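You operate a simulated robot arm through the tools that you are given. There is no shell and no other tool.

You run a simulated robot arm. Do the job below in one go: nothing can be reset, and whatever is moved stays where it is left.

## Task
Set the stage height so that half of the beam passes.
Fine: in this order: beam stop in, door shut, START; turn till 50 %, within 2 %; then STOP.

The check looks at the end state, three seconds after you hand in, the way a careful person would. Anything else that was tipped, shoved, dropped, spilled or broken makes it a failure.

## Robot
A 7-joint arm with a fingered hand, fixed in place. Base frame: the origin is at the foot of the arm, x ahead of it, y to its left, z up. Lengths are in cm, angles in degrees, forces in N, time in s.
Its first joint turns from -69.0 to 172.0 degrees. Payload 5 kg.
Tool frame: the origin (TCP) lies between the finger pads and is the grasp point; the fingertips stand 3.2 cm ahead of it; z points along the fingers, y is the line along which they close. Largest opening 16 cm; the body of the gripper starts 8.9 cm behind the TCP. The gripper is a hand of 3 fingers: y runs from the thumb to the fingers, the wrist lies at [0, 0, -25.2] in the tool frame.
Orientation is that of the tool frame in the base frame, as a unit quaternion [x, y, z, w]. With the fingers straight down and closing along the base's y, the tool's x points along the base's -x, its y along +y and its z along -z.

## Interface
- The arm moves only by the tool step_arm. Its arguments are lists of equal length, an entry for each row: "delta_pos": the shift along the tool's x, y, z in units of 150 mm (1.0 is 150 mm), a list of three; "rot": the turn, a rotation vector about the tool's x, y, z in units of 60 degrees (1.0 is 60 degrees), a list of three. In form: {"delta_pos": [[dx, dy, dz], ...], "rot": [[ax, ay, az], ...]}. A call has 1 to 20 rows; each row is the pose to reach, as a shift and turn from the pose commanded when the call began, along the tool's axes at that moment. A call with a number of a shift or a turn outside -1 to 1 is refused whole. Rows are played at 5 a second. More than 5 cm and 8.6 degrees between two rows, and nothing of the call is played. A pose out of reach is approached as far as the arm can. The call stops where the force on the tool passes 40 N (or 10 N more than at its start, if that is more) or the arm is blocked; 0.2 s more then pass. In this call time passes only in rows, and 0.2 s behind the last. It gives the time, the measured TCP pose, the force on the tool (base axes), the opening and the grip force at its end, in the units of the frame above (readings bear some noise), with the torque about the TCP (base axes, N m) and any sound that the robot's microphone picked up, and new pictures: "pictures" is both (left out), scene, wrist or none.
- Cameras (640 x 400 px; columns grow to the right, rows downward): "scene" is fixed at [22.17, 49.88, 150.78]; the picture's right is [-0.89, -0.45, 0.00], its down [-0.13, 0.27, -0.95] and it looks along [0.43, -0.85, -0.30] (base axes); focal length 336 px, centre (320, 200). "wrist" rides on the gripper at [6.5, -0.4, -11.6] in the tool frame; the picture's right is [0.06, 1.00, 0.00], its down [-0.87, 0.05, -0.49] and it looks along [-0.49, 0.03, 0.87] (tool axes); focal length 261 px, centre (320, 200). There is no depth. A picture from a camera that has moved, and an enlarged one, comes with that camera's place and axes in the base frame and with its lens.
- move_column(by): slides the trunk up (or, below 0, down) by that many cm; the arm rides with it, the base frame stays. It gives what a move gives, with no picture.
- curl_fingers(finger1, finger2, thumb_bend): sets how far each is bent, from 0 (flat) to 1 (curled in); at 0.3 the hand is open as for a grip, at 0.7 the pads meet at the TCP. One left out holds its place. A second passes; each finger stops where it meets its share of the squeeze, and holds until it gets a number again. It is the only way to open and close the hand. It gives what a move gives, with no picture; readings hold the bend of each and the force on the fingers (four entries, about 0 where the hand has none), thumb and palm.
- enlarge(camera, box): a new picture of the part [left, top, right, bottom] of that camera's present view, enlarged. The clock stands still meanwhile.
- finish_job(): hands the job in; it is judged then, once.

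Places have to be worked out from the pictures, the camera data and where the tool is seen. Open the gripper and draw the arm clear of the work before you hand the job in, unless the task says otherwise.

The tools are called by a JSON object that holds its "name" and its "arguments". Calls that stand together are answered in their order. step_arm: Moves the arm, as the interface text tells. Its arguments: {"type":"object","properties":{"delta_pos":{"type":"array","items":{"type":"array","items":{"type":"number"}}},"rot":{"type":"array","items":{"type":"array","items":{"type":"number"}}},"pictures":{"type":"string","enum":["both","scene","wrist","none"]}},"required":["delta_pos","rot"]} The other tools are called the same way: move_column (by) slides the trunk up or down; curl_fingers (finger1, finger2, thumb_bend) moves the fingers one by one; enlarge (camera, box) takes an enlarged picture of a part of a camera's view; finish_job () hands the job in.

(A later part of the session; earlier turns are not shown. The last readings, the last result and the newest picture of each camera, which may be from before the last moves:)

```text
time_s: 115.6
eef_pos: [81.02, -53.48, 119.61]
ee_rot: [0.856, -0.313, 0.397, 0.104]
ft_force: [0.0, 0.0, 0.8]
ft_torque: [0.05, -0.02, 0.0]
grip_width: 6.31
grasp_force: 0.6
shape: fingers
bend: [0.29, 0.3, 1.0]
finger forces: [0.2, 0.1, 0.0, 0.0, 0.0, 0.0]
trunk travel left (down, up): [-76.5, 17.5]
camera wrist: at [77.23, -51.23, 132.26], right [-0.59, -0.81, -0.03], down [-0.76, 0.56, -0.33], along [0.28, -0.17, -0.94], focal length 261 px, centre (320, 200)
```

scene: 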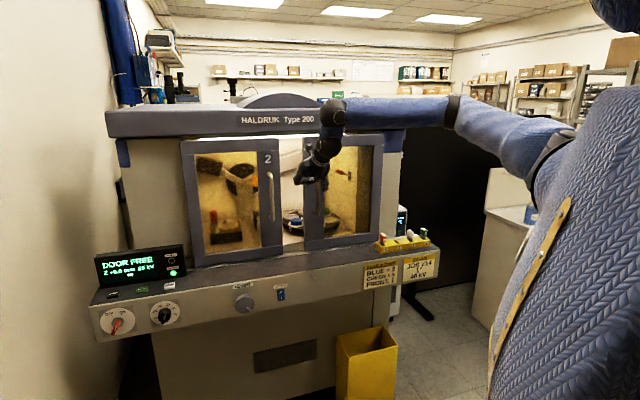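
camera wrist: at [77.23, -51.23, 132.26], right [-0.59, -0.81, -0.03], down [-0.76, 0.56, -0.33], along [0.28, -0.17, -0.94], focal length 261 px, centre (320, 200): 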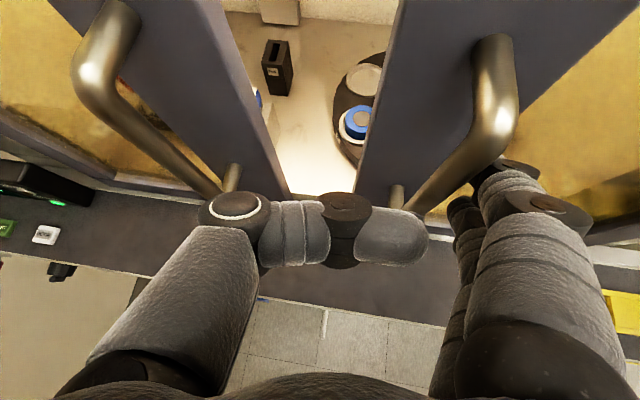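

Both handles are visible, and the curled thumb has about 2 cm clearance in front of handle 2. I'll continue 8 cm left.

{"name": "step_arm", "arguments": {"delta_pos": [[0.003, -0.105, 0.014], [0.005, -0.211, 0.028], [0.008, -0.316, 0.043], [0.011, -0.422, 0.057], [0.0136, -0.527, 0.071]], "rot": [[0, 0, 0], [0, 0, 0], [0, 0, 0], [0, 0, 0], [0, 0, 0]], "pictures": "both"}}

```text
time_s: 116.8
eef_pos: [86.71, -47.81, 119.6]
ee_rot: [0.856, -0.313, 0.399, 0.103]
ft_force: [-0.3, -0.3, -0.8]
ft_torque: [0.02, 0.0, -0.02]
grip_width: 6.31
grasp_force: 0.0
shape: fingers
bend: [0.3, 0.3, 1.0]
finger forces: [0.0, 0.1, 0.0, 0.1, 0.0, 0.0]
trunk travel left (down, up): [-76.5, 17.5]
camera wrist: at [82.85, -45.57, 132.28], right [-0.59, -0.81, -0.03], down [-0.76, 0.56, -0.33], along [0.28, -0.17, -0.94], focal length 261 px, centre (320, 200)
```

scene: 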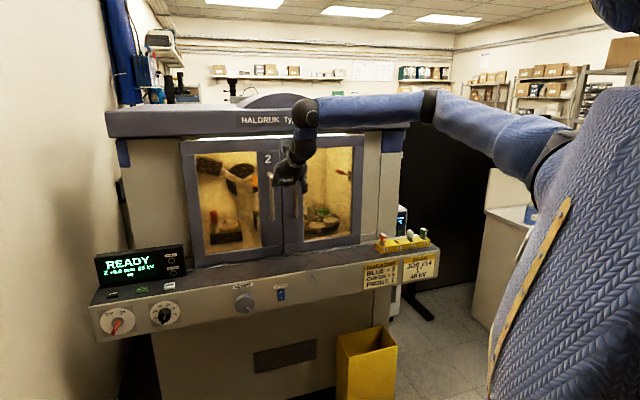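
wrist: 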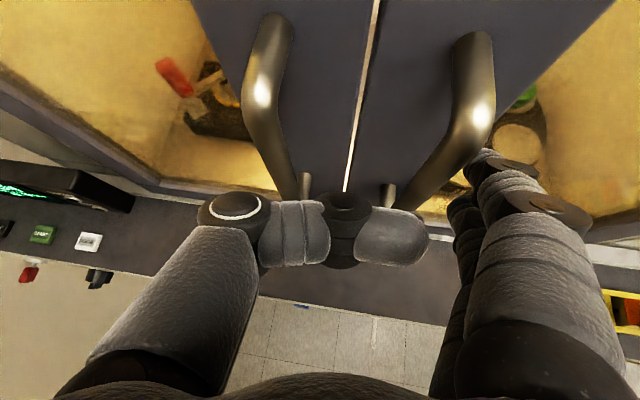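

The display now reads READY, so the door registers as shut. A thin light line remains between the doors, so I'll nudge about 1 cm further to seat it, watching the force.

{"name": "step_arm", "arguments": {"delta_pos": [[0.001, -0.03, 0.004], [0.002, -0.06, 0.008], [0.002, -0.08, 0.011]], "rot": [[0, 0, 0], [0, 0, 0], [0, 0, 0]], "pictures": "wrist"}}

{"name": "enlarge", "arguments": {"camera": "scene", "box": [80, 230, 200, 345]}}

{"name": "enlarge", "arguments": {"camera": "scene", "box": [230, 120, 390, 260]}}

```text
time_s: 117.6
eef_pos: [87.46, -47.12, 119.59]
ee_rot: [0.856, -0.314, 0.398, 0.103]
ft_force: [-1.4, -0.4, -0.5]
ft_torque: [-0.01, 0.01, -0.03]
grip_width: 6.31
grasp_force: 0.5
shape: fingers
bend: [0.29, 0.3, 1.0]
finger forces: [1.0, 0.1, 0.0, 0.0, 0.1, 0.1]
trunk travel left (down, up): [-76.5, 17.5]
camera wrist: at [83.64, -44.81, 132.29], right [-0.59, -0.81, -0.03], down [-0.76, 0.56, -0.33], along [0.28, -0.17, -0.94], focal length 261 px, centre (320, 200)
```

wrist: 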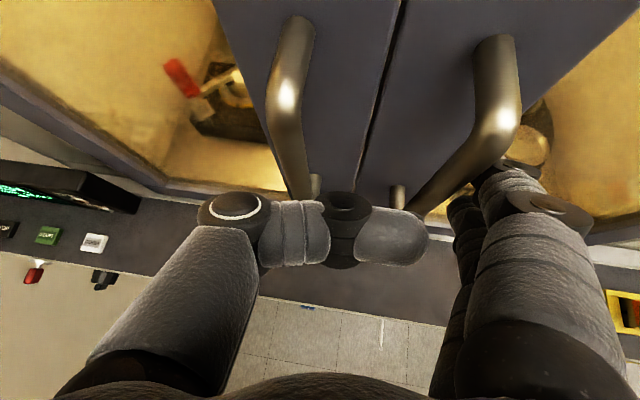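

```text
3.48 times, centred on (140, 288) of scene
camera zoom: at [22.17, 49.88, 150.78], right [-0.89, -0.45, 0.0], down [-0.13, 0.27, -0.95], along [0.43, -0.85, -0.3], focal length 1167 px, centre (946, -104)
```

zoom: 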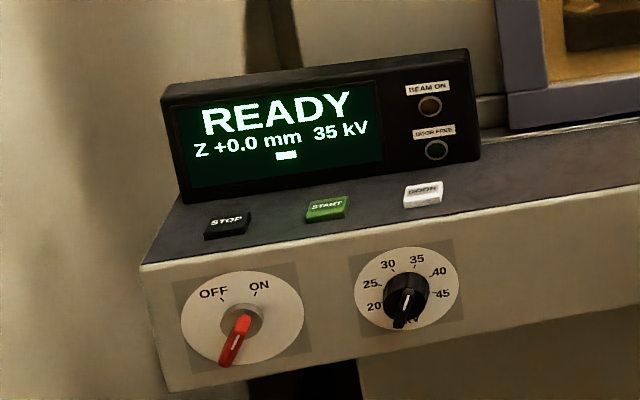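

```text
2.86 times, centred on (310, 190) of scene
camera zoom: at [22.17, 49.88, 150.78], right [-0.89, -0.45, 0.0], down [-0.13, 0.27, -0.95], along [0.43, -0.85, -0.3], focal length 959 px, centre (349, 229)
```

zoom: 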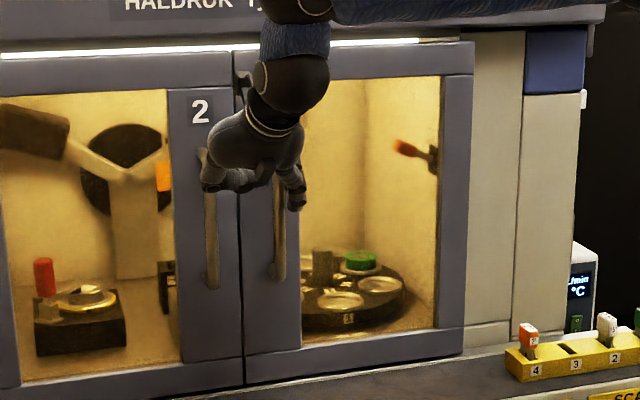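

The door is fully closed: the gap is gone, READY shows, the DOOR FREE lamp is out and the lever is still IN. I'll lift the hand straight up off the handles with the trunk, then back away.

{"name": "move_column", "arguments": {"by": 13}}

{"name": "step_arm", "arguments": {"delta_pos": [[-0.15, -0.05, -0.17], [-0.3, -0.1, -0.34], [-0.45, -0.15, -0.51], [-0.6, -0.2, -0.68]], "rot": [[0, 0, 0], [0, 0, 0], [0, 0, 0], [0, 0, 0]], "pictures": "scene"}}

```text
time_s: 119.2
eef_pos: [87.46, -47.09, 132.56]
ee_rot: [0.856, -0.314, 0.397, 0.104]
ft_force: [0.4, -0.3, 0.1]
ft_torque: [0.01, 0.02, -0.02]
grip_width: 6.28
grasp_force: 0.1
shape: fingers
bend: [0.3, 0.3, 1.0]
finger forces: [0.0, 0.0, 0.0, 0.0, 0.0, 0.1]
trunk travel left (down, up): [-89.5, 4.5]
```

```text
time_s: 120.2
eef_pos: [78.45, -35.95, 132.92]
ee_rot: [0.856, -0.315, 0.397, 0.105]
ft_force: [0.1, 0.3, 0.0]
ft_torque: [-0.01, -0.01, 0.01]
grip_width: 6.27
grasp_force: 0.0
shape: fingers
bend: [0.3, 0.3, 1.0]
finger forces: [0.1, 0.0, 0.0, 0.0, 0.1, 0.1]
trunk travel left (down, up): [-89.5, 4.5]
```

scene: 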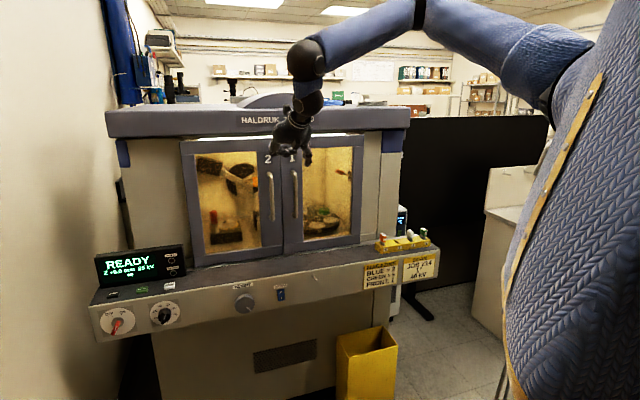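

With the trunk high the arm is in a good elbow-up posture. For START I'll swing the hand to point along +x in front of the console's left part (three steps with yaw), then lower the trunk.

{"name": "step_arm", "arguments": {"delta_pos": [[-0.058, -0.235, -0.041], [-0.117, -0.47, -0.083], [-0.176, -0.705, -0.124], [-0.234, -0.94, -0.165]], "rot": [[0.036, -0.003, -0.032], [0.072, -0.007, -0.064], [0.108, -0.01, -0.096], [0.144, -0.0135, -0.128]], "pictures": "none"}}

{"name": "step_arm", "arguments": {"delta_pos": [[-0.004, -0.246, -0.004], [-0.008, -0.492, -0.009], [-0.011, -0.738, -0.013], [-0.015, -0.984, -0.017]], "rot": [[0.036, -0.003, -0.032], [0.072, -0.007, -0.064], [0.108, -0.01, -0.096], [0.144, -0.0135, -0.128]], "pictures": "none"}}

{"name": "step_arm", "arguments": {"delta_pos": [[0.029, -0.242, 0.033], [0.058, -0.484, 0.066], [0.088, -0.725, 0.1], [0.117, -0.967, 0.133]], "rot": [[0.036, -0.003, -0.032], [0.072, -0.007, -0.064], [0.108, -0.01, -0.096], [0.144, -0.0135, -0.128]], "pictures": "both"}}

```text
time_s: 121.2
eef_pos: [84.14, -22.3, 132.91]
ee_rot: [0.883, -0.225, 0.407, 0.063]
ft_force: [0.0, -0.2, -0.1]
ft_torque: [-0.01, 0.02, -0.04]
grip_width: 6.28
grasp_force: 0.1
shape: fingers
bend: [0.3, 0.3, 1.0]
finger forces: [0.0, 0.1, 0.0, 0.1, 0.1, 0.0]
trunk travel left (down, up): [-89.5, 4.5]
```

```text
time_s: 122.2
eef_pos: [90.52, -9.12, 133.87]
ee_rot: [0.902, -0.135, 0.41, 0.023]
ft_force: [-1.0, 1.3, 0.3]
ft_torque: [-0.04, 0.03, -0.03]
grip_width: 6.24
grasp_force: 0.1
shape: fingers
bend: [0.3, 0.3, 1.0]
finger forces: [0.1, 0.0, 0.1, 0.0, 0.0, 0.0]
trunk travel left (down, up): [-89.5, 4.5]
```

```text
time_s: 123.2
eef_pos: [96.93, 4.16, 134.91]
ee_rot: [0.91, -0.043, 0.411, -0.018]
ft_force: [0.7, 0.4, -0.6]
ft_torque: [0.01, 0.03, -0.03]
grip_width: 6.27
grasp_force: 0.0
shape: fingers
bend: [0.3, 0.3, 1.0]
finger forces: [0.1, 0.0, 0.1, 0.0, 0.0, 0.0]
trunk travel left (down, up): [-89.5, 4.5]
camera wrist: at [92.56, 3.97, 147.59], right [-0.02, -1.0, -0.02], down [-0.94, 0.03, -0.33], along [0.33, 0.01, -0.94], focal length 261 px, centre (320, 200)
```

scene: 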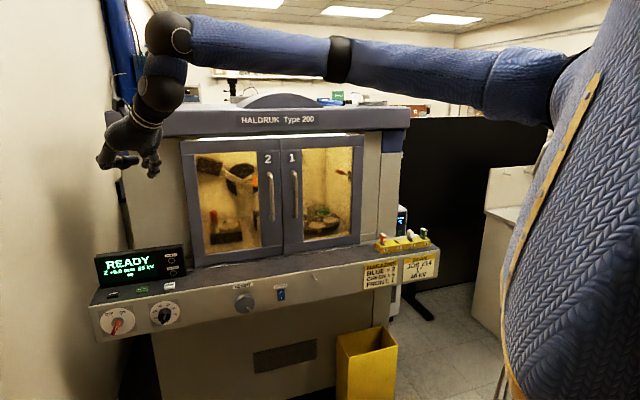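
wrist: 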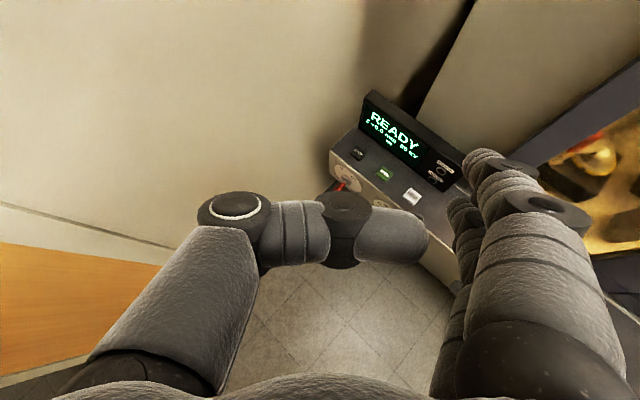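

The buttons triangulate to the same places as before: START ≈[120.4,−11.4], STOP ≈[126.2,−5.4]. I'll lower the trunk, raise the arm a bit and flatten the hand to about 30° down, then lower further, all in free space in front of the console.

{"name": "move_column", "arguments": {"by": -33}}

{"name": "step_arm", "arguments": {"delta_pos": [[0.19, 0, -0.165], [0.38, 0, -0.33], [0.56, 0, -0.5], [0.75, 0, -0.66]], "rot": [[0, 0.046, 0], [0, 0.092, 0], [0, 0.138, 0], [0, 0.183, 0]], "pictures": "none"}}

{"name": "move_column", "arguments": {"by": -18}}

{"name": "step_arm", "arguments": {"delta_pos": [[0, 0, 0]], "rot": [[0, 0, 0]], "pictures": "both"}}

```text
time_s: 126.4
eef_pos: [96.79, 4.0, 102.14]
ee_rot: [0.91, -0.044, 0.411, -0.019]
ft_force: [1.1, 0.8, -0.2]
ft_torque: [0.01, 0.01, 0.0]
grip_width: 6.3
grasp_force: 0.0
shape: fingers
bend: [0.3, 0.3, 1.0]
finger forces: [0.1, 0.0, 0.0, 0.0, 0.0, 0.1]
trunk travel left (down, up): [-56.5, 37.5]
```

```text
time_s: 127.4
eef_pos: [96.76, 2.84, 117.05]
ee_rot: [0.866, -0.045, 0.497, -0.015]
ft_force: [-0.4, 0.4, -0.6]
ft_torque: [-0.05, -0.02, 0.02]
grip_width: 6.28
grasp_force: 0.1
shape: fingers
bend: [0.3, 0.3, 1.0]
finger forces: [0.0, 0.0, 0.1, 0.1, 0.0, 0.0]
trunk travel left (down, up): [-56.5, 37.5]
```

```text
time_s: 129.4
eef_pos: [96.75, 2.91, 98.97]
ee_rot: [0.867, -0.045, 0.496, -0.015]
ft_force: [0.0, -0.1, -0.1]
ft_torque: [0.0, 0.01, 0.04]
grip_width: 6.27
grasp_force: 0.1
shape: fingers
bend: [0.3, 0.3, 1.0]
finger forces: [0.1, 0.0, 0.1, 0.0, 0.1, 0.0]
trunk travel left (down, up): [-38.5, 55.5]
```

```text
time_s: 129.8
eef_pos: [96.9, 2.94, 99.1]
ee_rot: [0.867, -0.045, 0.496, -0.015]
ft_force: [0.2, 0.1, -0.4]
ft_torque: [-0.01, 0.0, -0.04]
grip_width: 6.29
grasp_force: 0.1
shape: fingers
bend: [0.3, 0.3, 1.0]
finger forces: [0.0, 0.0, 0.1, 0.1, 0.1, 0.1]
trunk travel left (down, up): [-38.5, 55.5]
camera wrist: at [90.03, 2.92, 110.6], right [-0.03, -1.0, -0.02], down [-0.86, 0.04, -0.5], along [0.5, 0.0, -0.87], focal length 261 px, centre (320, 200)
```

scene: 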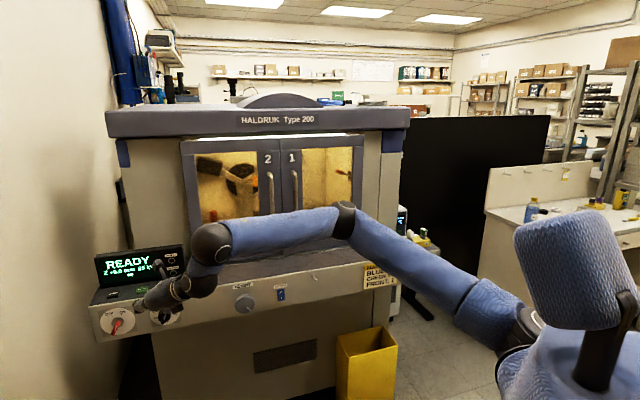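
wrist: 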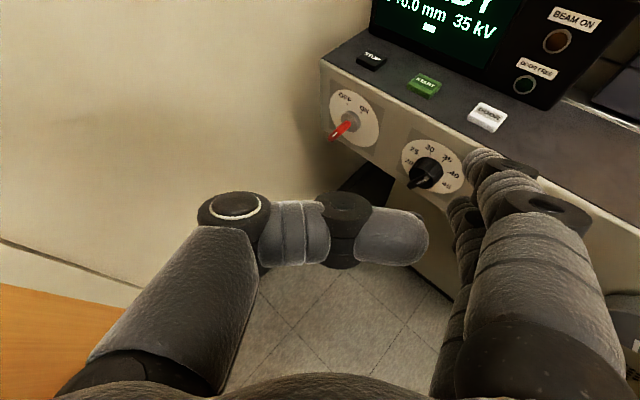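

The hand is in front of the console pointing forward with a 30° downward tilt. I'll advance over the console so the lower fingertip ends up about 3 cm above START.

{"name": "step_arm", "arguments": {"delta_pos": [[0.092, 0.038, 0.2], [0.185, 0.076, 0.4], [0.277, 0.113, 0.6], [0.369, 0.151, 0.8]], "rot": [[0, 0, 0], [0, 0, 0], [0, 0, 0], [0, 0, 0]], "pictures": "none"}}

{"name": "step_arm", "arguments": {"delta_pos": [[0.053, 0.024, 0.139], [0.106, 0.048, 0.278], [0.16, 0.073, 0.417], [0.213, 0.097, 0.556]], "rot": [[0, 0, 0], [0, 0, 0], [0, 0, 0], [0, 0, 0]], "pictures": "both"}}

{"name": "enlarge", "arguments": {"camera": "scene", "box": [80, 230, 200, 345]}}

```text
time_s: 130.8
eef_pos: [109.99, -0.04, 97.57]
ee_rot: [0.867, -0.046, 0.497, -0.015]
ft_force: [0.4, -1.0, 0.4]
ft_torque: [0.02, 0.01, -0.01]
grip_width: 6.27
grasp_force: 0.1
shape: fingers
bend: [0.3, 0.3, 1.0]
finger forces: [0.0, 0.0, 0.1, 0.0, 0.1, 0.0]
trunk travel left (down, up): [-38.5, 55.5]
```

```text
time_s: 131.8
eef_pos: [118.52, -2.09, 95.83]
ee_rot: [0.867, -0.045, 0.496, -0.015]
ft_force: [-0.1, 0.1, -0.3]
ft_torque: [-0.02, -0.02, 0.0]
grip_width: 6.26
grasp_force: 0.0
shape: fingers
bend: [0.3, 0.3, 1.0]
finger forces: [0.0, 0.1, 0.1, 0.1, 0.0, 0.0]
trunk travel left (down, up): [-38.5, 55.5]
camera wrist: at [111.8, -1.94, 107.42], right [-0.03, -1.0, -0.02], down [-0.86, 0.04, -0.5], along [0.5, 0.0, -0.87], focal length 261 px, centre (320, 200)
```

scene: 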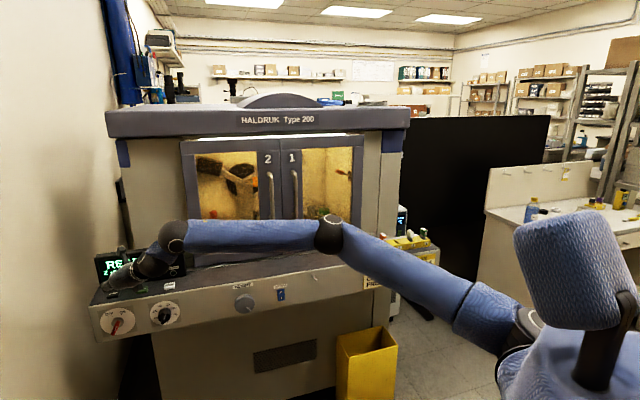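
wrist: 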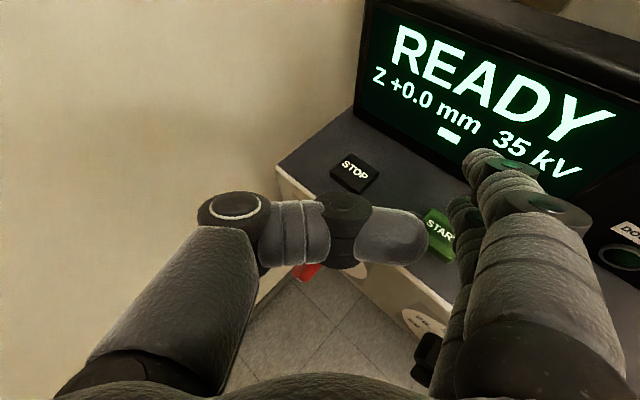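

```text
3.48 times, centred on (140, 288) of scene
camera zoom: at [22.17, 49.88, 150.78], right [-0.89, -0.45, 0.0], down [-0.13, 0.27, -0.95], along [0.43, -0.85, -0.3], focal length 1167 px, centre (946, -104)
```

zoom: 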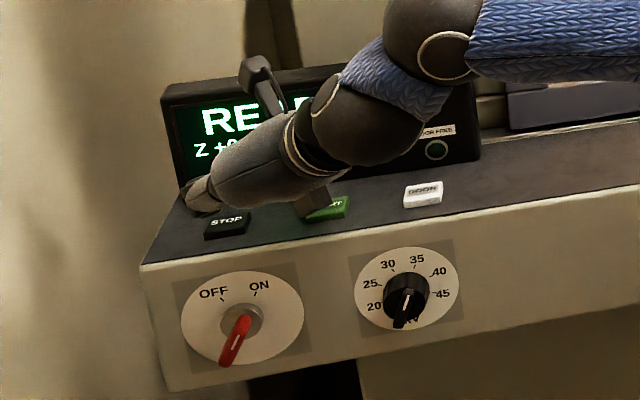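

The lower fingertip is above START. I'll press down in 0.5 cm rows, about 3.3 cm in total, and check the force and display.

{"name": "step_arm", "arguments": {"delta_pos": [[-0.043, 0.0035, 0.025], [-0.086, 0.007, 0.051], [-0.115, 0.0095, 0.068], [-0.143, 0.012, 0.085], [-0.166, 0.0136, 0.098], [-0.189, 0.0155, 0.112]], "rot": [[0, 0, 0], [0, 0, 0], [0, 0, 0], [0, 0, 0], [0, 0, 0], [0, 0, 0]], "pictures": "wrist"}}

```text
time_s: 133.2
eef_pos: [118.37, -2.04, 92.68]
ee_rot: [0.867, -0.045, 0.496, -0.015]
ft_force: [0.9, -0.2, 2.7]
ft_torque: [-0.23, -0.04, 0.08]
grip_width: 6.28
grasp_force: 1.2
shape: fingers
bend: [0.3, 0.3, 1.0]
finger forces: [0.0, 2.7, 0.0, 0.0, 0.0, 0.0]
trunk travel left (down, up): [-38.5, 55.5]
heard: click
camera wrist: at [111.7, -2.0, 104.26], right [-0.03, -1.0, -0.02], down [-0.86, 0.04, -0.5], along [0.5, 0.0, -0.86], focal length 261 px, centre (320, 200)
```

wrist: 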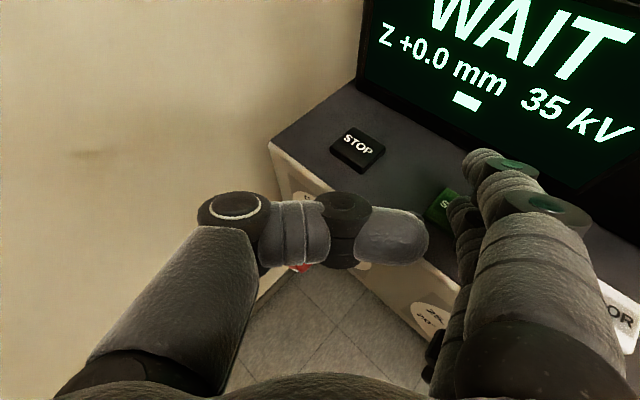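

A click was heard and the display shows WAIT, so START has been pressed. I'll lift off and watch the display.

{"name": "step_arm", "arguments": {"delta_pos": [[0.1, -0.008, -0.06], [0.2, -0.016, -0.118], [0.28, -0.023, -0.165]], "rot": [[0, 0, 0], [0, 0, 0], [0, 0, 0]], "pictures": "wrist"}}

{"name": "step_arm", "arguments": {"delta_pos": [[0, 0, 0], [0, 0, 0], [0, 0, 0], [0, 0, 0], [0, 0, 0]], "rot": [[0, 0, 0], [0, 0, 0], [0, 0, 0], [0, 0, 0], [0, 0, 0]], "pictures": "wrist"}}

```text
time_s: 134.0
eef_pos: [118.39, -1.84, 97.61]
ee_rot: [0.867, -0.045, 0.496, -0.015]
ft_force: [0.9, 0.0, -0.8]
ft_torque: [-0.01, -0.04, 0.01]
grip_width: 6.25
grasp_force: 0.2
shape: fingers
bend: [0.3, 0.3, 1.0]
finger forces: [0.0, 0.0, 0.1, 0.1, 0.1, 0.0]
trunk travel left (down, up): [-38.5, 55.5]
camera wrist: at [111.69, -1.99, 109.19], right [-0.03, -1.0, -0.02], down [-0.86, 0.04, -0.5], along [0.5, 0.0, -0.86], focal length 261 px, centre (320, 200)
```

wrist: 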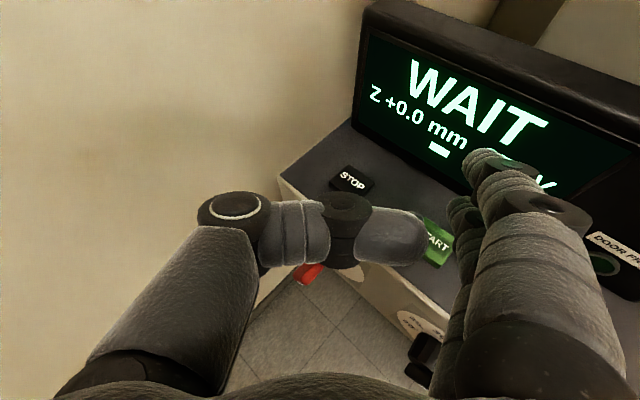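

```text
time_s: 135.2
eef_pos: [118.47, -1.9, 97.53]
ee_rot: [0.867, -0.046, 0.496, -0.015]
ft_force: [-1.0, -1.0, 0.3]
ft_torque: [0.02, -0.01, -0.04]
grip_width: 6.24
grasp_force: 0.0
shape: fingers
bend: [0.3, 0.3, 1.0]
finger forces: [0.0, 0.0, 0.1, 0.1, 0.1, 0.0]
trunk travel left (down, up): [-38.5, 55.5]
camera wrist: at [111.72, -1.99, 109.11], right [-0.03, -1.0, -0.02], down [-0.86, 0.04, -0.5], along [0.5, 0.0, -0.87], focal length 261 px, centre (320, 200)
```

wrist: 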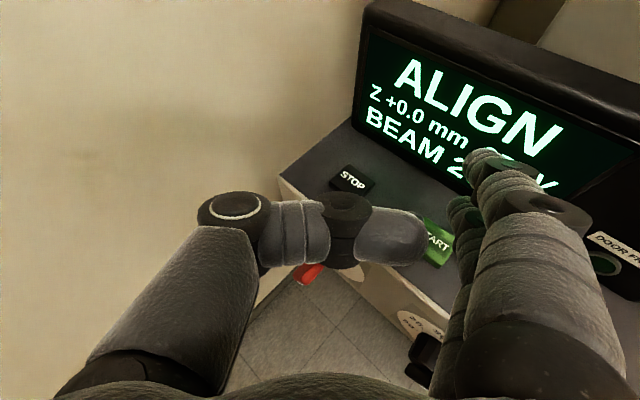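

The display now shows ALIGN with a BEAM percentage. I'll retreat the way I came, then read the display from the scene camera.

{"name": "step_arm", "arguments": {"delta_pos": [[-0.053, -0.024, -0.139], [-0.106, -0.048, -0.278], [-0.16, -0.073, -0.417], [-0.213, -0.097, -0.556]], "rot": [[0, 0, 0], [0, 0, 0], [0, 0, 0], [0, 0, 0]], "pictures": "none"}}

{"name": "step_arm", "arguments": {"delta_pos": [[-0.092, -0.038, -0.2], [-0.185, -0.076, -0.4], [-0.277, -0.113, -0.6], [-0.369, -0.151, -0.8]], "rot": [[0, 0, 0], [0, 0, 0], [0, 0, 0], [0, 0, 0]], "pictures": "scene"}}

{"name": "enlarge", "arguments": {"camera": "scene", "box": [80, 230, 200, 345]}}

```text
time_s: 136.2
eef_pos: [109.82, -0.02, 99.05]
ee_rot: [0.867, -0.045, 0.497, -0.015]
ft_force: [-0.5, -0.2, -0.5]
ft_torque: [-0.01, -0.02, 0.03]
grip_width: 6.27
grasp_force: 0.0
shape: fingers
bend: [0.3, 0.3, 1.0]
finger forces: [0.0, 0.1, 0.0, 0.1, 0.0, 0.0]
trunk travel left (down, up): [-38.5, 55.5]
```

```text
time_s: 137.2
eef_pos: [96.66, 2.85, 100.75]
ee_rot: [0.866, -0.045, 0.497, -0.015]
ft_force: [-0.5, 0.7, -0.9]
ft_torque: [-0.01, 0.0, 0.01]
grip_width: 6.26
grasp_force: 0.0
shape: fingers
bend: [0.3, 0.3, 1.0]
finger forces: [0.1, 0.0, 0.1, 0.0, 0.0, 0.0]
trunk travel left (down, up): [-38.5, 55.5]
```

scene: 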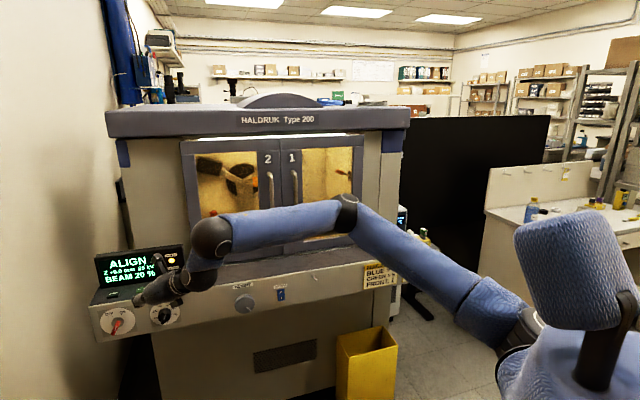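

```text
3.48 times, centred on (140, 288) of scene
camera zoom: at [22.17, 49.88, 150.78], right [-0.89, -0.45, 0.0], down [-0.13, 0.27, -0.95], along [0.43, -0.85, -0.3], focal length 1167 px, centre (946, -104)
```

zoom: 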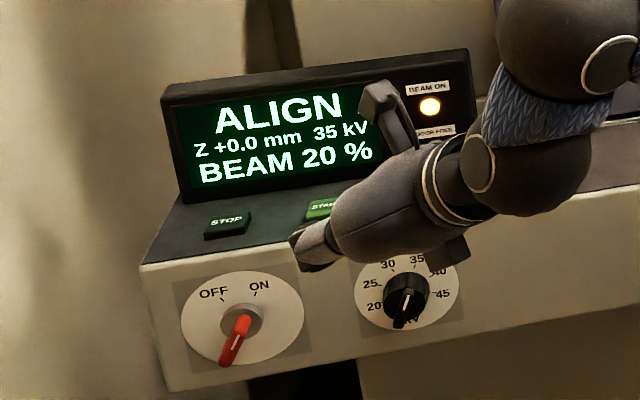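

BEAM reads 20 % at Z +0.0 mm. Next I'll go to the HEIGHT knob: yaw to face the panel and level the hand in front of the knob with the hand open.

{"name": "step_arm", "arguments": {"delta_pos": [[-0.099, 0.042, -0.105], [-0.198, 0.083, -0.209], [-0.296, 0.125, -0.314], [-0.395, 0.167, -0.418]], "rot": [[-0.08, 0.0065, 0.0475], [-0.161, 0.013, 0.095], [-0.242, 0.0195, 0.1425], [-0.322, 0.026, 0.19]], "pictures": "none"}}

{"name": "step_arm", "arguments": {"delta_pos": [[-0.112, 0.19, 0.018], [-0.224, 0.381, 0.036], [-0.336, 0.572, 0.053], [-0.448, 0.762, 0.071], [-0.56, 0.953, 0.089]], "rot": [[-0.064, 0.005, 0.038], [-0.129, 0.01, 0.076], [-0.193, 0.016, 0.114], [-0.258, 0.021, 0.152], [-0.322, 0.026, 0.19]], "pictures": "none"}}

{"name": "curl_fingers", "arguments": {"finger1": 0.3, "finger2": 0.3, "thumb_bend": 0.3}}

{"name": "step_arm", "arguments": {"delta_pos": [[0, 0, 0]], "rot": [[0, 0, 0]], "pictures": "both"}}

```text
time_s: 138.2
eef_pos: [88.23, 1.1, 98.61]
ee_rot: [0.841, -0.214, 0.489, 0.082]
ft_force: [-0.1, 0.6, -0.2]
ft_torque: [-0.02, 0.0, 0.02]
grip_width: 6.29
grasp_force: 0.1
shape: fingers
bend: [0.3, 0.3, 1.0]
finger forces: [0.1, 0.1, 0.0, 0.0, 0.1, 0.0]
trunk travel left (down, up): [-38.5, 55.5]
```

```text
time_s: 139.4
eef_pos: [79.44, -9.75, 89.73]
ee_rot: [0.784, -0.373, 0.464, 0.175]
ft_force: [0.1, -0.1, -0.3]
ft_torque: [0.02, 0.05, 0.02]
grip_width: 6.28
grasp_force: 0.0
shape: fingers
bend: [0.3, 0.3, 1.0]
finger forces: [0.1, 0.0, 0.0, 0.0, 0.0, 0.0]
trunk travel left (down, up): [-38.5, 55.5]
```

```text
time_s: 140.4
eef_pos: [79.43, -9.76, 89.65]
ee_rot: [0.784, -0.374, 0.464, 0.176]
ft_force: [0.5, 0.2, 0.2]
ft_torque: [0.01, -0.01, -0.02]
grip_width: 16.82
grasp_force: 0.1
shape: fingers
bend: [0.3, 0.3, 0.3]
finger forces: [0.0, 0.1, 0.1, 0.0, 0.0, 0.0]
trunk travel left (down, up): [-38.5, 55.5]
```

```text
time_s: 140.8
eef_pos: [79.26, -9.83, 89.74]
ee_rot: [0.784, -0.374, 0.463, 0.176]
ft_force: [0.5, 1.0, 0.1]
ft_torque: [-0.02, 0.03, 0.0]
grip_width: 16.84
grasp_force: 0.1
shape: fingers
bend: [0.3, 0.3, 0.3]
finger forces: [0.1, 0.0, 0.0, 0.0, 0.0, 0.0]
trunk travel left (down, up): [-38.5, 55.5]
camera wrist: at [74.64, -5.12, 101.25], right [-0.73, -0.68, -0.02], down [-0.59, 0.64, -0.5], along [0.35, -0.35, -0.87], focal length 261 px, centre (320, 200)
```

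scene: 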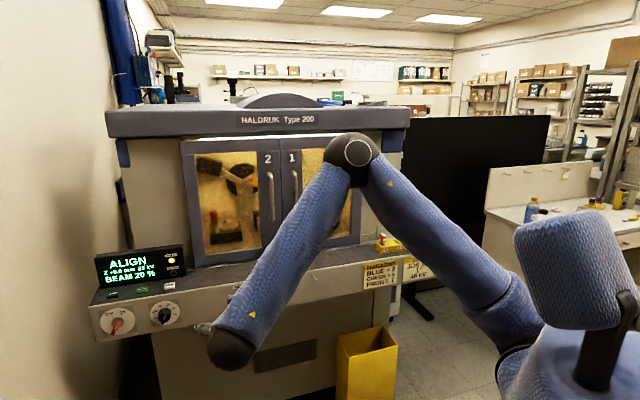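
wrist: 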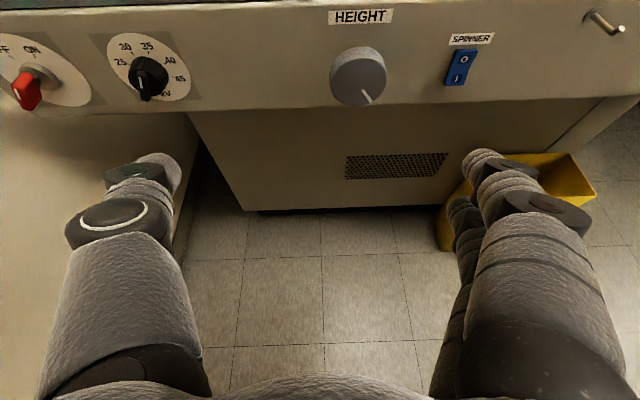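

The knob is at a≈43.9, z≈80.3. I'll level the hand while moving down and forward to a pre-grasp pose in front of it, and correct a small roll tilt.

{"name": "step_arm", "arguments": {"delta_pos": [[-0.035, 0.068, 0.19], [-0.07, 0.136, 0.38], [-0.106, 0.204, 0.57], [-0.141, 0.272, 0.759], [-0.176, 0.34, 0.949]], "rot": [[0, 0.1, -0.016], [0, 0.2, -0.031], [0, 0.3, -0.047], [0, 0.4, -0.062], [0, 0.5, -0.078]], "pictures": "both"}}

```text
time_s: 142.0
eef_pos: [80.91, -14.02, 85.66]
ee_rot: [0.737, -0.34, 0.54, 0.221]
ft_force: [0.6, 0.2, -0.2]
ft_torque: [0.05, 0.02, 0.02]
grip_width: 16.81
grasp_force: 0.1
shape: fingers
bend: [0.3, 0.3, 0.3]
finger forces: [0.0, 0.0, 0.0, 0.1, 0.0, 0.0]
out of reach, approached as far as the arm can: row 3, 4, 5
trunk travel left (down, up): [-38.5, 55.5]
camera wrist: at [74.94, -7.63, 95.63], right [-0.73, -0.69, 0.02], down [-0.52, 0.53, -0.67], along [0.45, -0.5, -0.74], focal length 261 px, centre (320, 200)
```

scene: 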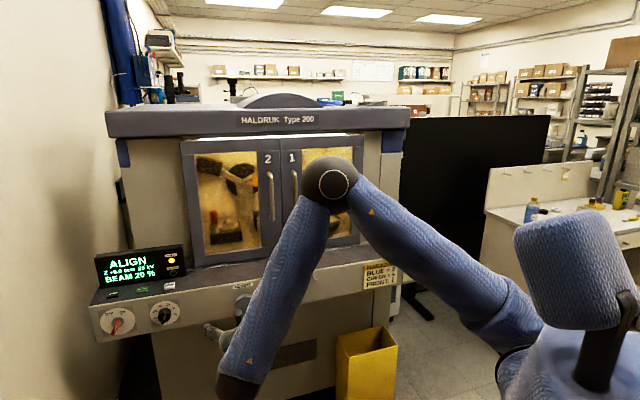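
wrist: 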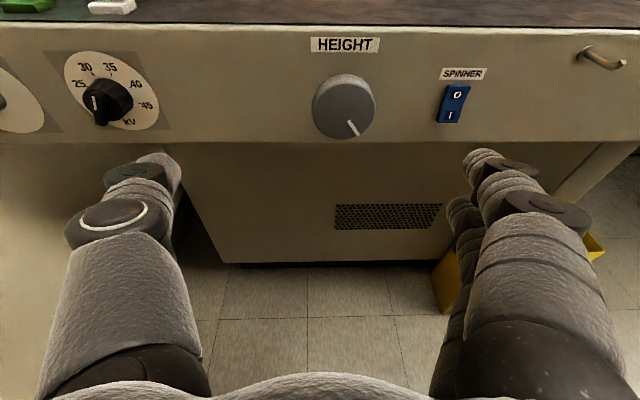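

The wrist hits its bend limit because the forearm comes down steeply. I'll lower the trunk and raise the arm by the same amount to flatten the forearm.

{"name": "step_arm", "arguments": {"delta_pos": [[0.22, -0.01, -0.074], [0.44, -0.02, -0.148], [0.66, -0.03, -0.222], [0.883, -0.038, -0.296]], "rot": [[0, 0, 0], [0, 0, 0], [0, 0, 0], [0, 0, 0]], "pictures": "none"}}

{"name": "move_column", "arguments": {"by": -14}}

{"name": "step_arm", "arguments": {"delta_pos": [[0.22, -0.01, -0.074], [0.44, -0.02, -0.148], [0.66, -0.03, -0.222], [0.883, -0.038, -0.296]], "rot": [[0, 0, 0], [0, 0, 0], [0, 0, 0], [0, 0, 0]], "pictures": "none"}}

{"name": "move_column", "arguments": {"by": -14}}

{"name": "step_arm", "arguments": {"delta_pos": [[0, 0, 0]], "rot": [[0, 0, 0]], "pictures": "both"}}

```text
time_s: 143.0
eef_pos: [81.16, -14.23, 99.8]
ee_rot: [0.737, -0.34, 0.54, 0.221]
ft_force: [-0.3, 0.0, -0.1]
ft_torque: [0.0, 0.0, 0.04]
grip_width: 16.83
grasp_force: 0.0
shape: fingers
bend: [0.3, 0.3, 0.3]
finger forces: [0.0, 0.0, 0.1, 0.0, 0.0, 0.0]
trunk travel left (down, up): [-38.5, 55.5]
```

```text
time_s: 144.7
eef_pos: [81.06, -14.2, 85.82]
ee_rot: [0.736, -0.34, 0.541, 0.222]
ft_force: [0.4, 0.1, 0.0]
ft_torque: [-0.05, -0.02, -0.01]
grip_width: 16.8
grasp_force: 0.0
shape: fingers
bend: [0.3, 0.3, 0.3]
finger forces: [0.0, 0.0, 0.1, 0.0, 0.0, 0.0]
trunk travel left (down, up): [-24.5, 69.5]
```

```text
time_s: 145.7
eef_pos: [80.94, -14.23, 99.78]
ee_rot: [0.737, -0.34, 0.541, 0.221]
ft_force: [0.3, -0.1, 0.6]
ft_torque: [-0.01, -0.02, -0.03]
grip_width: 16.81
grasp_force: 0.0
shape: fingers
bend: [0.3, 0.3, 0.3]
finger forces: [0.1, 0.0, 0.0, 0.0, 0.0, 0.0]
trunk travel left (down, up): [-24.5, 69.5]
```

```text
time_s: 147.4
eef_pos: [80.95, -14.35, 85.71]
ee_rot: [0.737, -0.34, 0.54, 0.221]
ft_force: [0.2, -0.6, 0.1]
ft_torque: [-0.01, -0.01, 0.01]
grip_width: 16.83
grasp_force: 0.1
shape: fingers
bend: [0.3, 0.3, 0.3]
finger forces: [0.0, 0.1, 0.0, 0.0, 0.0, 0.1]
trunk travel left (down, up): [-10.5, 83.5]
```

```text
time_s: 147.8
eef_pos: [81.02, -14.22, 85.73]
ee_rot: [0.737, -0.34, 0.54, 0.221]
ft_force: [-1.1, 0.1, 0.0]
ft_torque: [-0.05, -0.01, 0.05]
grip_width: 16.81
grasp_force: 0.1
shape: fingers
bend: [0.3, 0.3, 0.3]
finger forces: [0.0, 0.0, 0.0, 0.1, 0.1, 0.0]
trunk travel left (down, up): [-10.5, 83.5]
camera wrist: at [74.9, -7.7, 95.68], right [-0.73, -0.69, 0.02], down [-0.52, 0.53, -0.67], along [0.45, -0.5, -0.74], focal length 261 px, centre (320, 200)
```

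scene: 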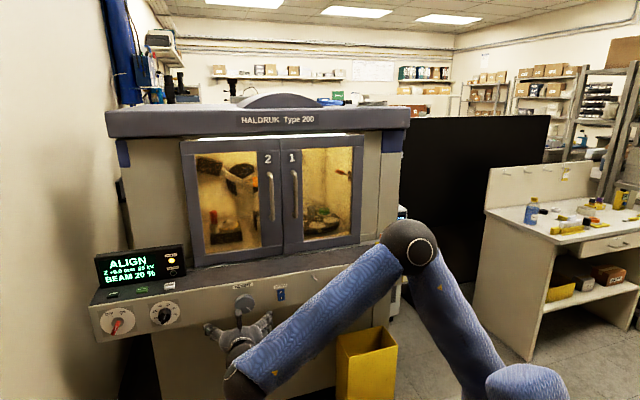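
wrist: 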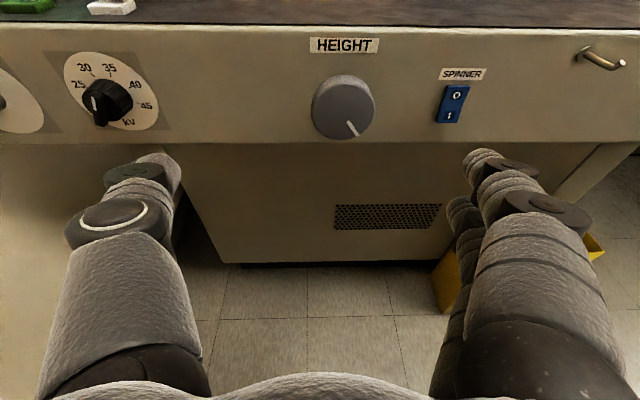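

No clipping now. I'll pitch level and move to the pre-grasp pose about 8 cm in front of the knob face.

{"name": "step_arm", "arguments": {"delta_pos": [[-0.044, 0.055, 0.135], [-0.087, 0.109, 0.27], [-0.131, 0.164, 0.405], [-0.175, 0.218, 0.54]], "rot": [[0.008, 0.077, -0.0125], [0.016, 0.154, -0.025], [0.023, 0.231, -0.0375], [0.031, 0.308, -0.05]], "pictures": "both"}}

```text
time_s: 148.8
eef_pos: [82.44, -18.05, 84.7]
ee_rot: [0.688, -0.266, 0.629, 0.244]
ft_force: [-0.7, -0.1, -0.1]
ft_torque: [-0.01, -0.03, 0.0]
grip_width: 16.83
grasp_force: 0.0
shape: fingers
bend: [0.3, 0.3, 0.3]
finger forces: [0.0, 0.0, 0.1, 0.0, 0.0, 0.0]
out of reach, approached as far as the arm can: row 3, 4
trunk travel left (down, up): [-10.5, 83.5]
camera wrist: at [74.57, -10.4, 92.35], right [-0.67, -0.74, 0.06], down [-0.46, 0.34, -0.82], along [0.59, -0.58, -0.56], focal length 261 px, centre (320, 200)
```

scene: 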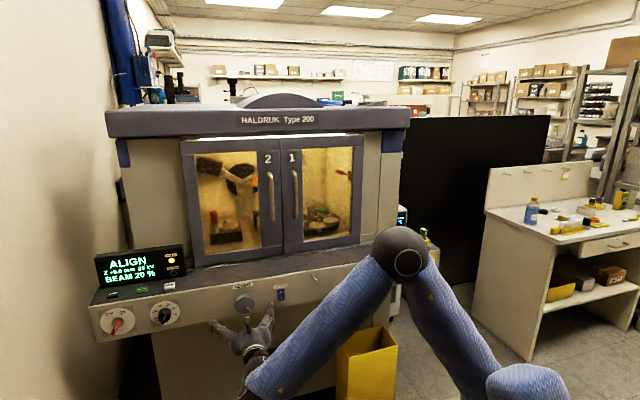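
wrist: 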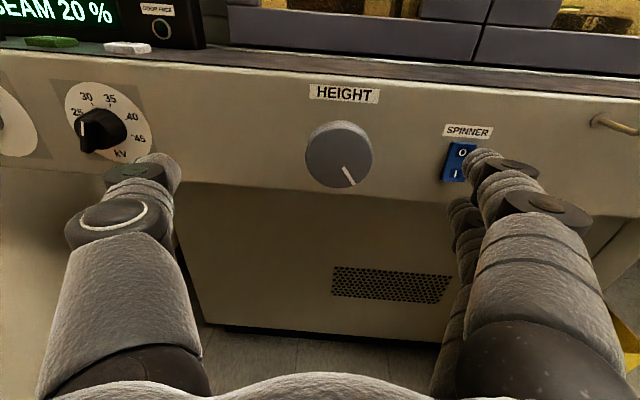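

Nearly level now (−5°). I'll use the remaining trunk travel: arm up 10 cm, trunk down 10 cm, then level out.

{"name": "step_arm", "arguments": {"delta_pos": [[0.22, 0, -0.02], [0.44, 0, -0.04], [0.66, 0, -0.06]], "rot": [[0, 0, 0], [0, 0, 0], [0, 0, 0]], "pictures": "none"}}

{"name": "move_column", "arguments": {"by": -10}}

{"name": "step_arm", "arguments": {"delta_pos": [[-0.06, 0.02, 0.05], [-0.12, 0.04, 0.1], [-0.18, 0.06, 0.15], [-0.22, 0.08, 0.2]], "rot": [[-0.015, 0.02, 0], [-0.02, 0.04, 0], [-0.02, 0.06, 0], [-0.02, 0.083, 0]], "pictures": "both"}}

```text
time_s: 149.6
eef_pos: [82.48, -17.91, 94.61]
ee_rot: [0.688, -0.265, 0.63, 0.245]
ft_force: [0.4, -0.9, -0.7]
ft_torque: [-0.01, -0.05, -0.01]
grip_width: 16.78
grasp_force: 0.0
shape: fingers
bend: [0.3, 0.3, 0.3]
finger forces: [0.0, 0.0, 0.0, 0.0, 0.0, 0.0]
trunk travel left (down, up): [-10.5, 83.5]
```

```text
time_s: 150.9
eef_pos: [82.43, -18.05, 84.6]
ee_rot: [0.688, -0.266, 0.63, 0.245]
ft_force: [0.2, 0.3, 0.8]
ft_torque: [0.03, 0.03, -0.04]
grip_width: 16.84
grasp_force: 0.1
shape: fingers
bend: [0.3, 0.3, 0.3]
finger forces: [0.0, 0.1, 0.0, 0.0, 0.0, 0.0]
trunk travel left (down, up): [-0.5, 93.5]
```

```text
time_s: 151.9
eef_pos: [83.59, -19.73, 82.41]
ee_rot: [0.67, -0.257, 0.65, 0.251]
ft_force: [0.6, 0.3, -0.1]
ft_torque: [0.03, 0.04, 0.0]
grip_width: 16.83
grasp_force: 0.1
shape: fingers
bend: [0.3, 0.3, 0.3]
finger forces: [0.0, 0.0, 0.0, 0.1, 0.1, 0.0]
out of reach, approached as far as the arm can: row 3, 4
trunk travel left (down, up): [-0.5, 93.5]
camera wrist: at [75.26, -11.82, 89.47], right [-0.67, -0.74, 0.06], down [-0.42, 0.3, -0.85], along [0.61, -0.6, -0.52], focal length 261 px, centre (320, 200)
```

scene: 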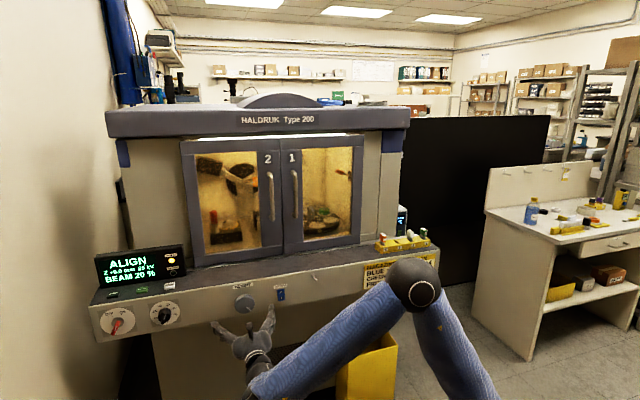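
wrist: 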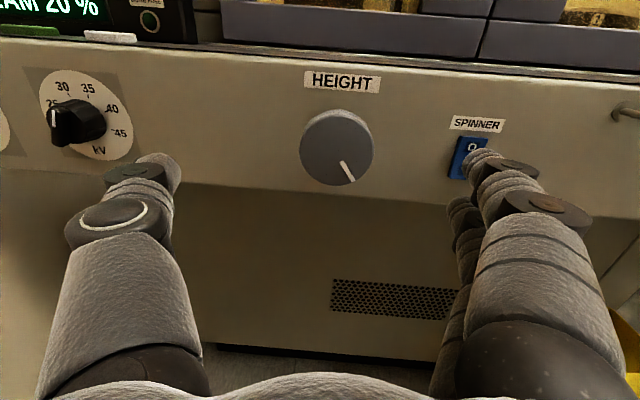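

Now level (−1.7°) in front of the knob: knob centre a≈43.7, z≈80.6, radius ≈3.6. I'll advance and center on it while correcting yaw.

{"name": "step_arm", "arguments": {"delta_pos": [[-0.029, 0.026, 0.09], [-0.058, 0.052, 0.183], [-0.087, 0.079, 0.274], [-0.116, 0.105, 0.365]], "rot": [[-0.012, 0.007, 0], [-0.024, 0.014, 0], [-0.036, 0.021, 0], [-0.048, 0.028, 0]], "pictures": "wrist"}}

```text
time_s: 152.9
eef_pos: [87.91, -23.66, 84.07]
ee_rot: [0.671, -0.261, 0.647, 0.254]
ft_force: [0.3, -0.3, 0.0]
ft_torque: [-0.01, -0.01, 0.0]
grip_width: 16.84
grasp_force: 0.0
shape: fingers
bend: [0.3, 0.3, 0.3]
finger forces: [0.1, 0.0, 0.0, 0.0, 0.0, 0.0]
out of reach, approached as far as the arm can: row 1, 2, 3, 4
trunk travel left (down, up): [-0.5, 93.5]
camera wrist: at [79.84, -15.75, 91.05], right [-0.68, -0.73, 0.07], down [-0.42, 0.31, -0.85], along [0.6, -0.6, -0.52], focal length 261 px, centre (320, 200)
```

wrist: 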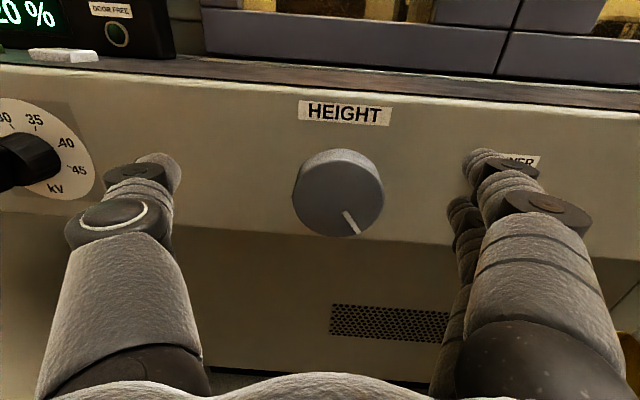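

The wrist bend limit keeps the hand 3.5 cm too high when perfectly level. Allowing a slight downward pitch (~8°) should let it reach the knob's height, so I'll try that.

{"name": "step_arm", "arguments": {"delta_pos": [[-0.06, 0.028, 0.02], [-0.12, 0.056, 0.04], [-0.18, 0.085, 0.06], [-0.232, 0.113, 0.08]], "rot": [[-0.01, -0.025, 0], [-0.02, -0.05, 0], [-0.03, -0.075, 0], [-0.035, -0.1, 0]], "pictures": "wrist"}}

```text
time_s: 153.9
eef_pos: [87.4, -25.64, 80.57]
ee_rot: [0.698, -0.286, 0.606, 0.253]
ft_force: [-0.7, 0.3, 0.6]
ft_torque: [-0.02, -0.03, -0.02]
grip_width: 16.81
grasp_force: 0.1
shape: fingers
bend: [0.3, 0.3, 0.3]
finger forces: [0.0, 0.0, 0.0, 0.0, 0.0, 0.1]
trunk travel left (down, up): [-0.5, 93.5]
camera wrist: at [80.27, -17.93, 88.71], right [-0.7, -0.71, 0.07], down [-0.47, 0.39, -0.79], along [0.54, -0.59, -0.61], focal length 261 px, centre (320, 200)
```

wrist: 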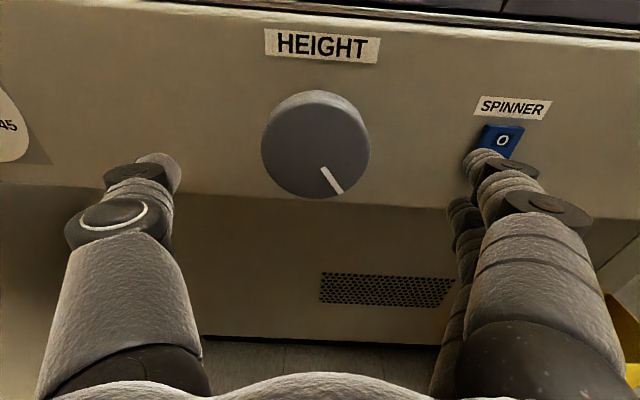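

Reached without clipping: TCP is centred on the knob (a≈43.7, z≈80.6) at d≈−80. I'll partly close the hand to clear the SPINNER switch, then move 5 cm forward.

{"name": "curl_fingers", "arguments": {"finger1": 0.45, "finger2": 0.45, "thumb_bend": 0.45}}

{"name": "step_arm", "arguments": {"delta_pos": [[0.015, 0, 0.085], [0.03, 0, 0.17], [0.045, -0.005, 0.25], [0.058, -0.01, 0.32]], "rot": [[0, 0.01, 0], [0, 0.02, 0], [0, 0.03, 0], [0, 0.04, 0]], "pictures": "both"}}

```text
time_s: 154.9
eef_pos: [87.51, -25.77, 80.66]
ee_rot: [0.698, -0.285, 0.607, 0.252]
ft_force: [0.1, 0.6, -0.1]
ft_torque: [-0.01, -0.04, 0.0]
grip_width: 10.87
grasp_force: 0.1
shape: fingers
bend: [0.45, 0.45, 0.45]
finger forces: [0.1, 0.0, 0.1, 0.1, 0.1, 0.0]
trunk travel left (down, up): [-0.5, 93.5]
```

```text
time_s: 155.9
eef_pos: [90.81, -27.95, 80.67]
ee_rot: [0.688, -0.278, 0.62, 0.255]
ft_force: [-16.8, 19.2, -2.0]
ft_torque: [-0.19, -0.37, -1.69]
grip_width: 11.4
grasp_force: 13.1
shape: fingers
bend: [0.45, 0.45, 0.45]
finger forces: [25.2, 0.0, 0.0, 0.0, 0.1, 0.0]
trunk travel left (down, up): [-0.5, 93.5]
stopped in row 4: the force on the tool passed its limit at 54 N (the readings are from after the stop); the commanded pose is now the measured one
camera wrist: at [83.24, -20.1, 88.42], right [-0.69, -0.72, 0.07], down [-0.45, 0.36, -0.81], along [0.56, -0.6, -0.58], focal length 261 px, centre (320, 200)
```

scene: 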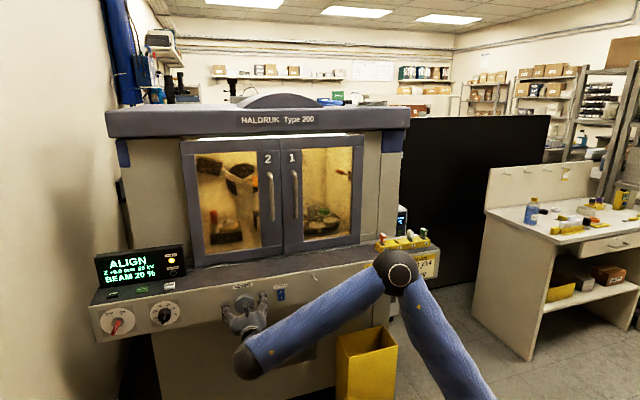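
wrist: 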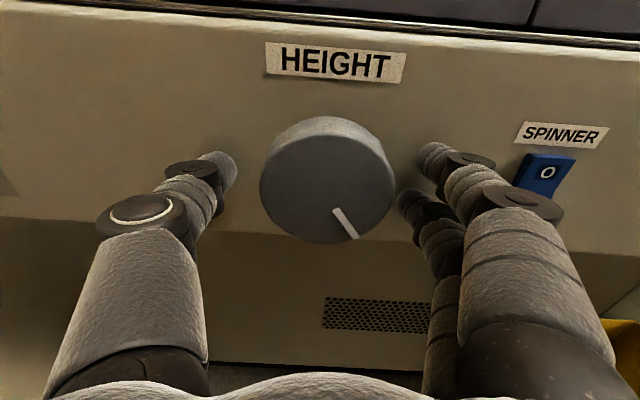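

The upper fingertip touched the panel, so the fingertips reach about 5 cm past TCP at this bend. I'll back off 0.8 cm and then close gently on the knob.

{"name": "step_arm", "arguments": {"delta_pos": [[-0.005, 0.01, -0.03], [-0.01, 0.03, -0.06]], "rot": [[0, 0, 0], [0, 0, 0]], "pictures": "none"}}

{"name": "curl_fingers", "arguments": {"finger1": 0.54, "finger2": 0.54, "thumb_bend": 0.54}}

{"name": "step_arm", "arguments": {"delta_pos": [[0, 0, 0]], "rot": [[0, 0, 0]], "pictures": "wrist"}}

```text
time_s: 156.5
eef_pos: [89.83, -28.18, 80.51]
ee_rot: [0.688, -0.28, 0.619, 0.256]
ft_force: [0.0, 1.0, -1.1]
ft_torque: [-0.03, -0.03, -0.02]
grip_width: 10.83
grasp_force: 0.0
shape: fingers
bend: [0.45, 0.45, 0.45]
finger forces: [0.0, 0.1, 0.0, 0.1, 0.0, 0.0]
trunk travel left (down, up): [-0.5, 93.5]
```

```text
time_s: 157.5
eef_pos: [89.86, -28.03, 80.61]
ee_rot: [0.688, -0.279, 0.619, 0.256]
ft_force: [3.2, -0.7, -1.6]
ft_torque: [0.03, 0.01, -0.01]
grip_width: 7.5
grasp_force: 1.2
shape: fingers
bend: [0.54, 0.54, 0.53]
finger forces: [0.0, 0.0, 0.0, 0.0, 2.5, 0.1]
trunk travel left (down, up): [-0.5, 93.5]
```

```text
time_s: 157.9
eef_pos: [89.89, -28.08, 80.53]
ee_rot: [0.688, -0.279, 0.619, 0.256]
ft_force: [2.3, 0.8, -0.7]
ft_torque: [-0.03, 0.03, 0.03]
grip_width: 7.49
grasp_force: 1.4
shape: fingers
bend: [0.54, 0.54, 0.53]
finger forces: [0.0, 0.0, 0.0, 0.0, 2.5, 0.0]
trunk travel left (down, up): [-0.5, 93.5]
camera wrist: at [82.37, -20.13, 88.26], right [-0.7, -0.72, 0.07], down [-0.45, 0.36, -0.81], along [0.56, -0.6, -0.58], focal length 261 px, centre (320, 200)
```

wrist: 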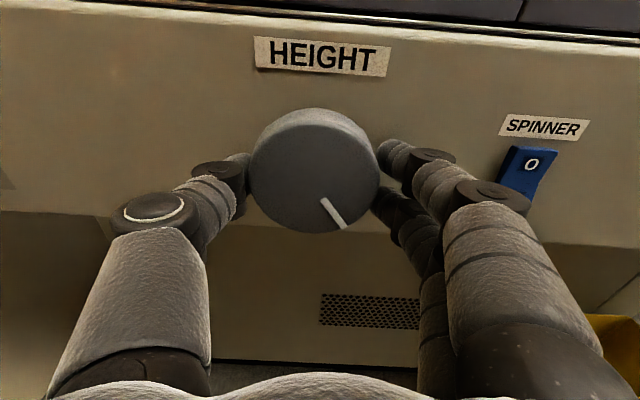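

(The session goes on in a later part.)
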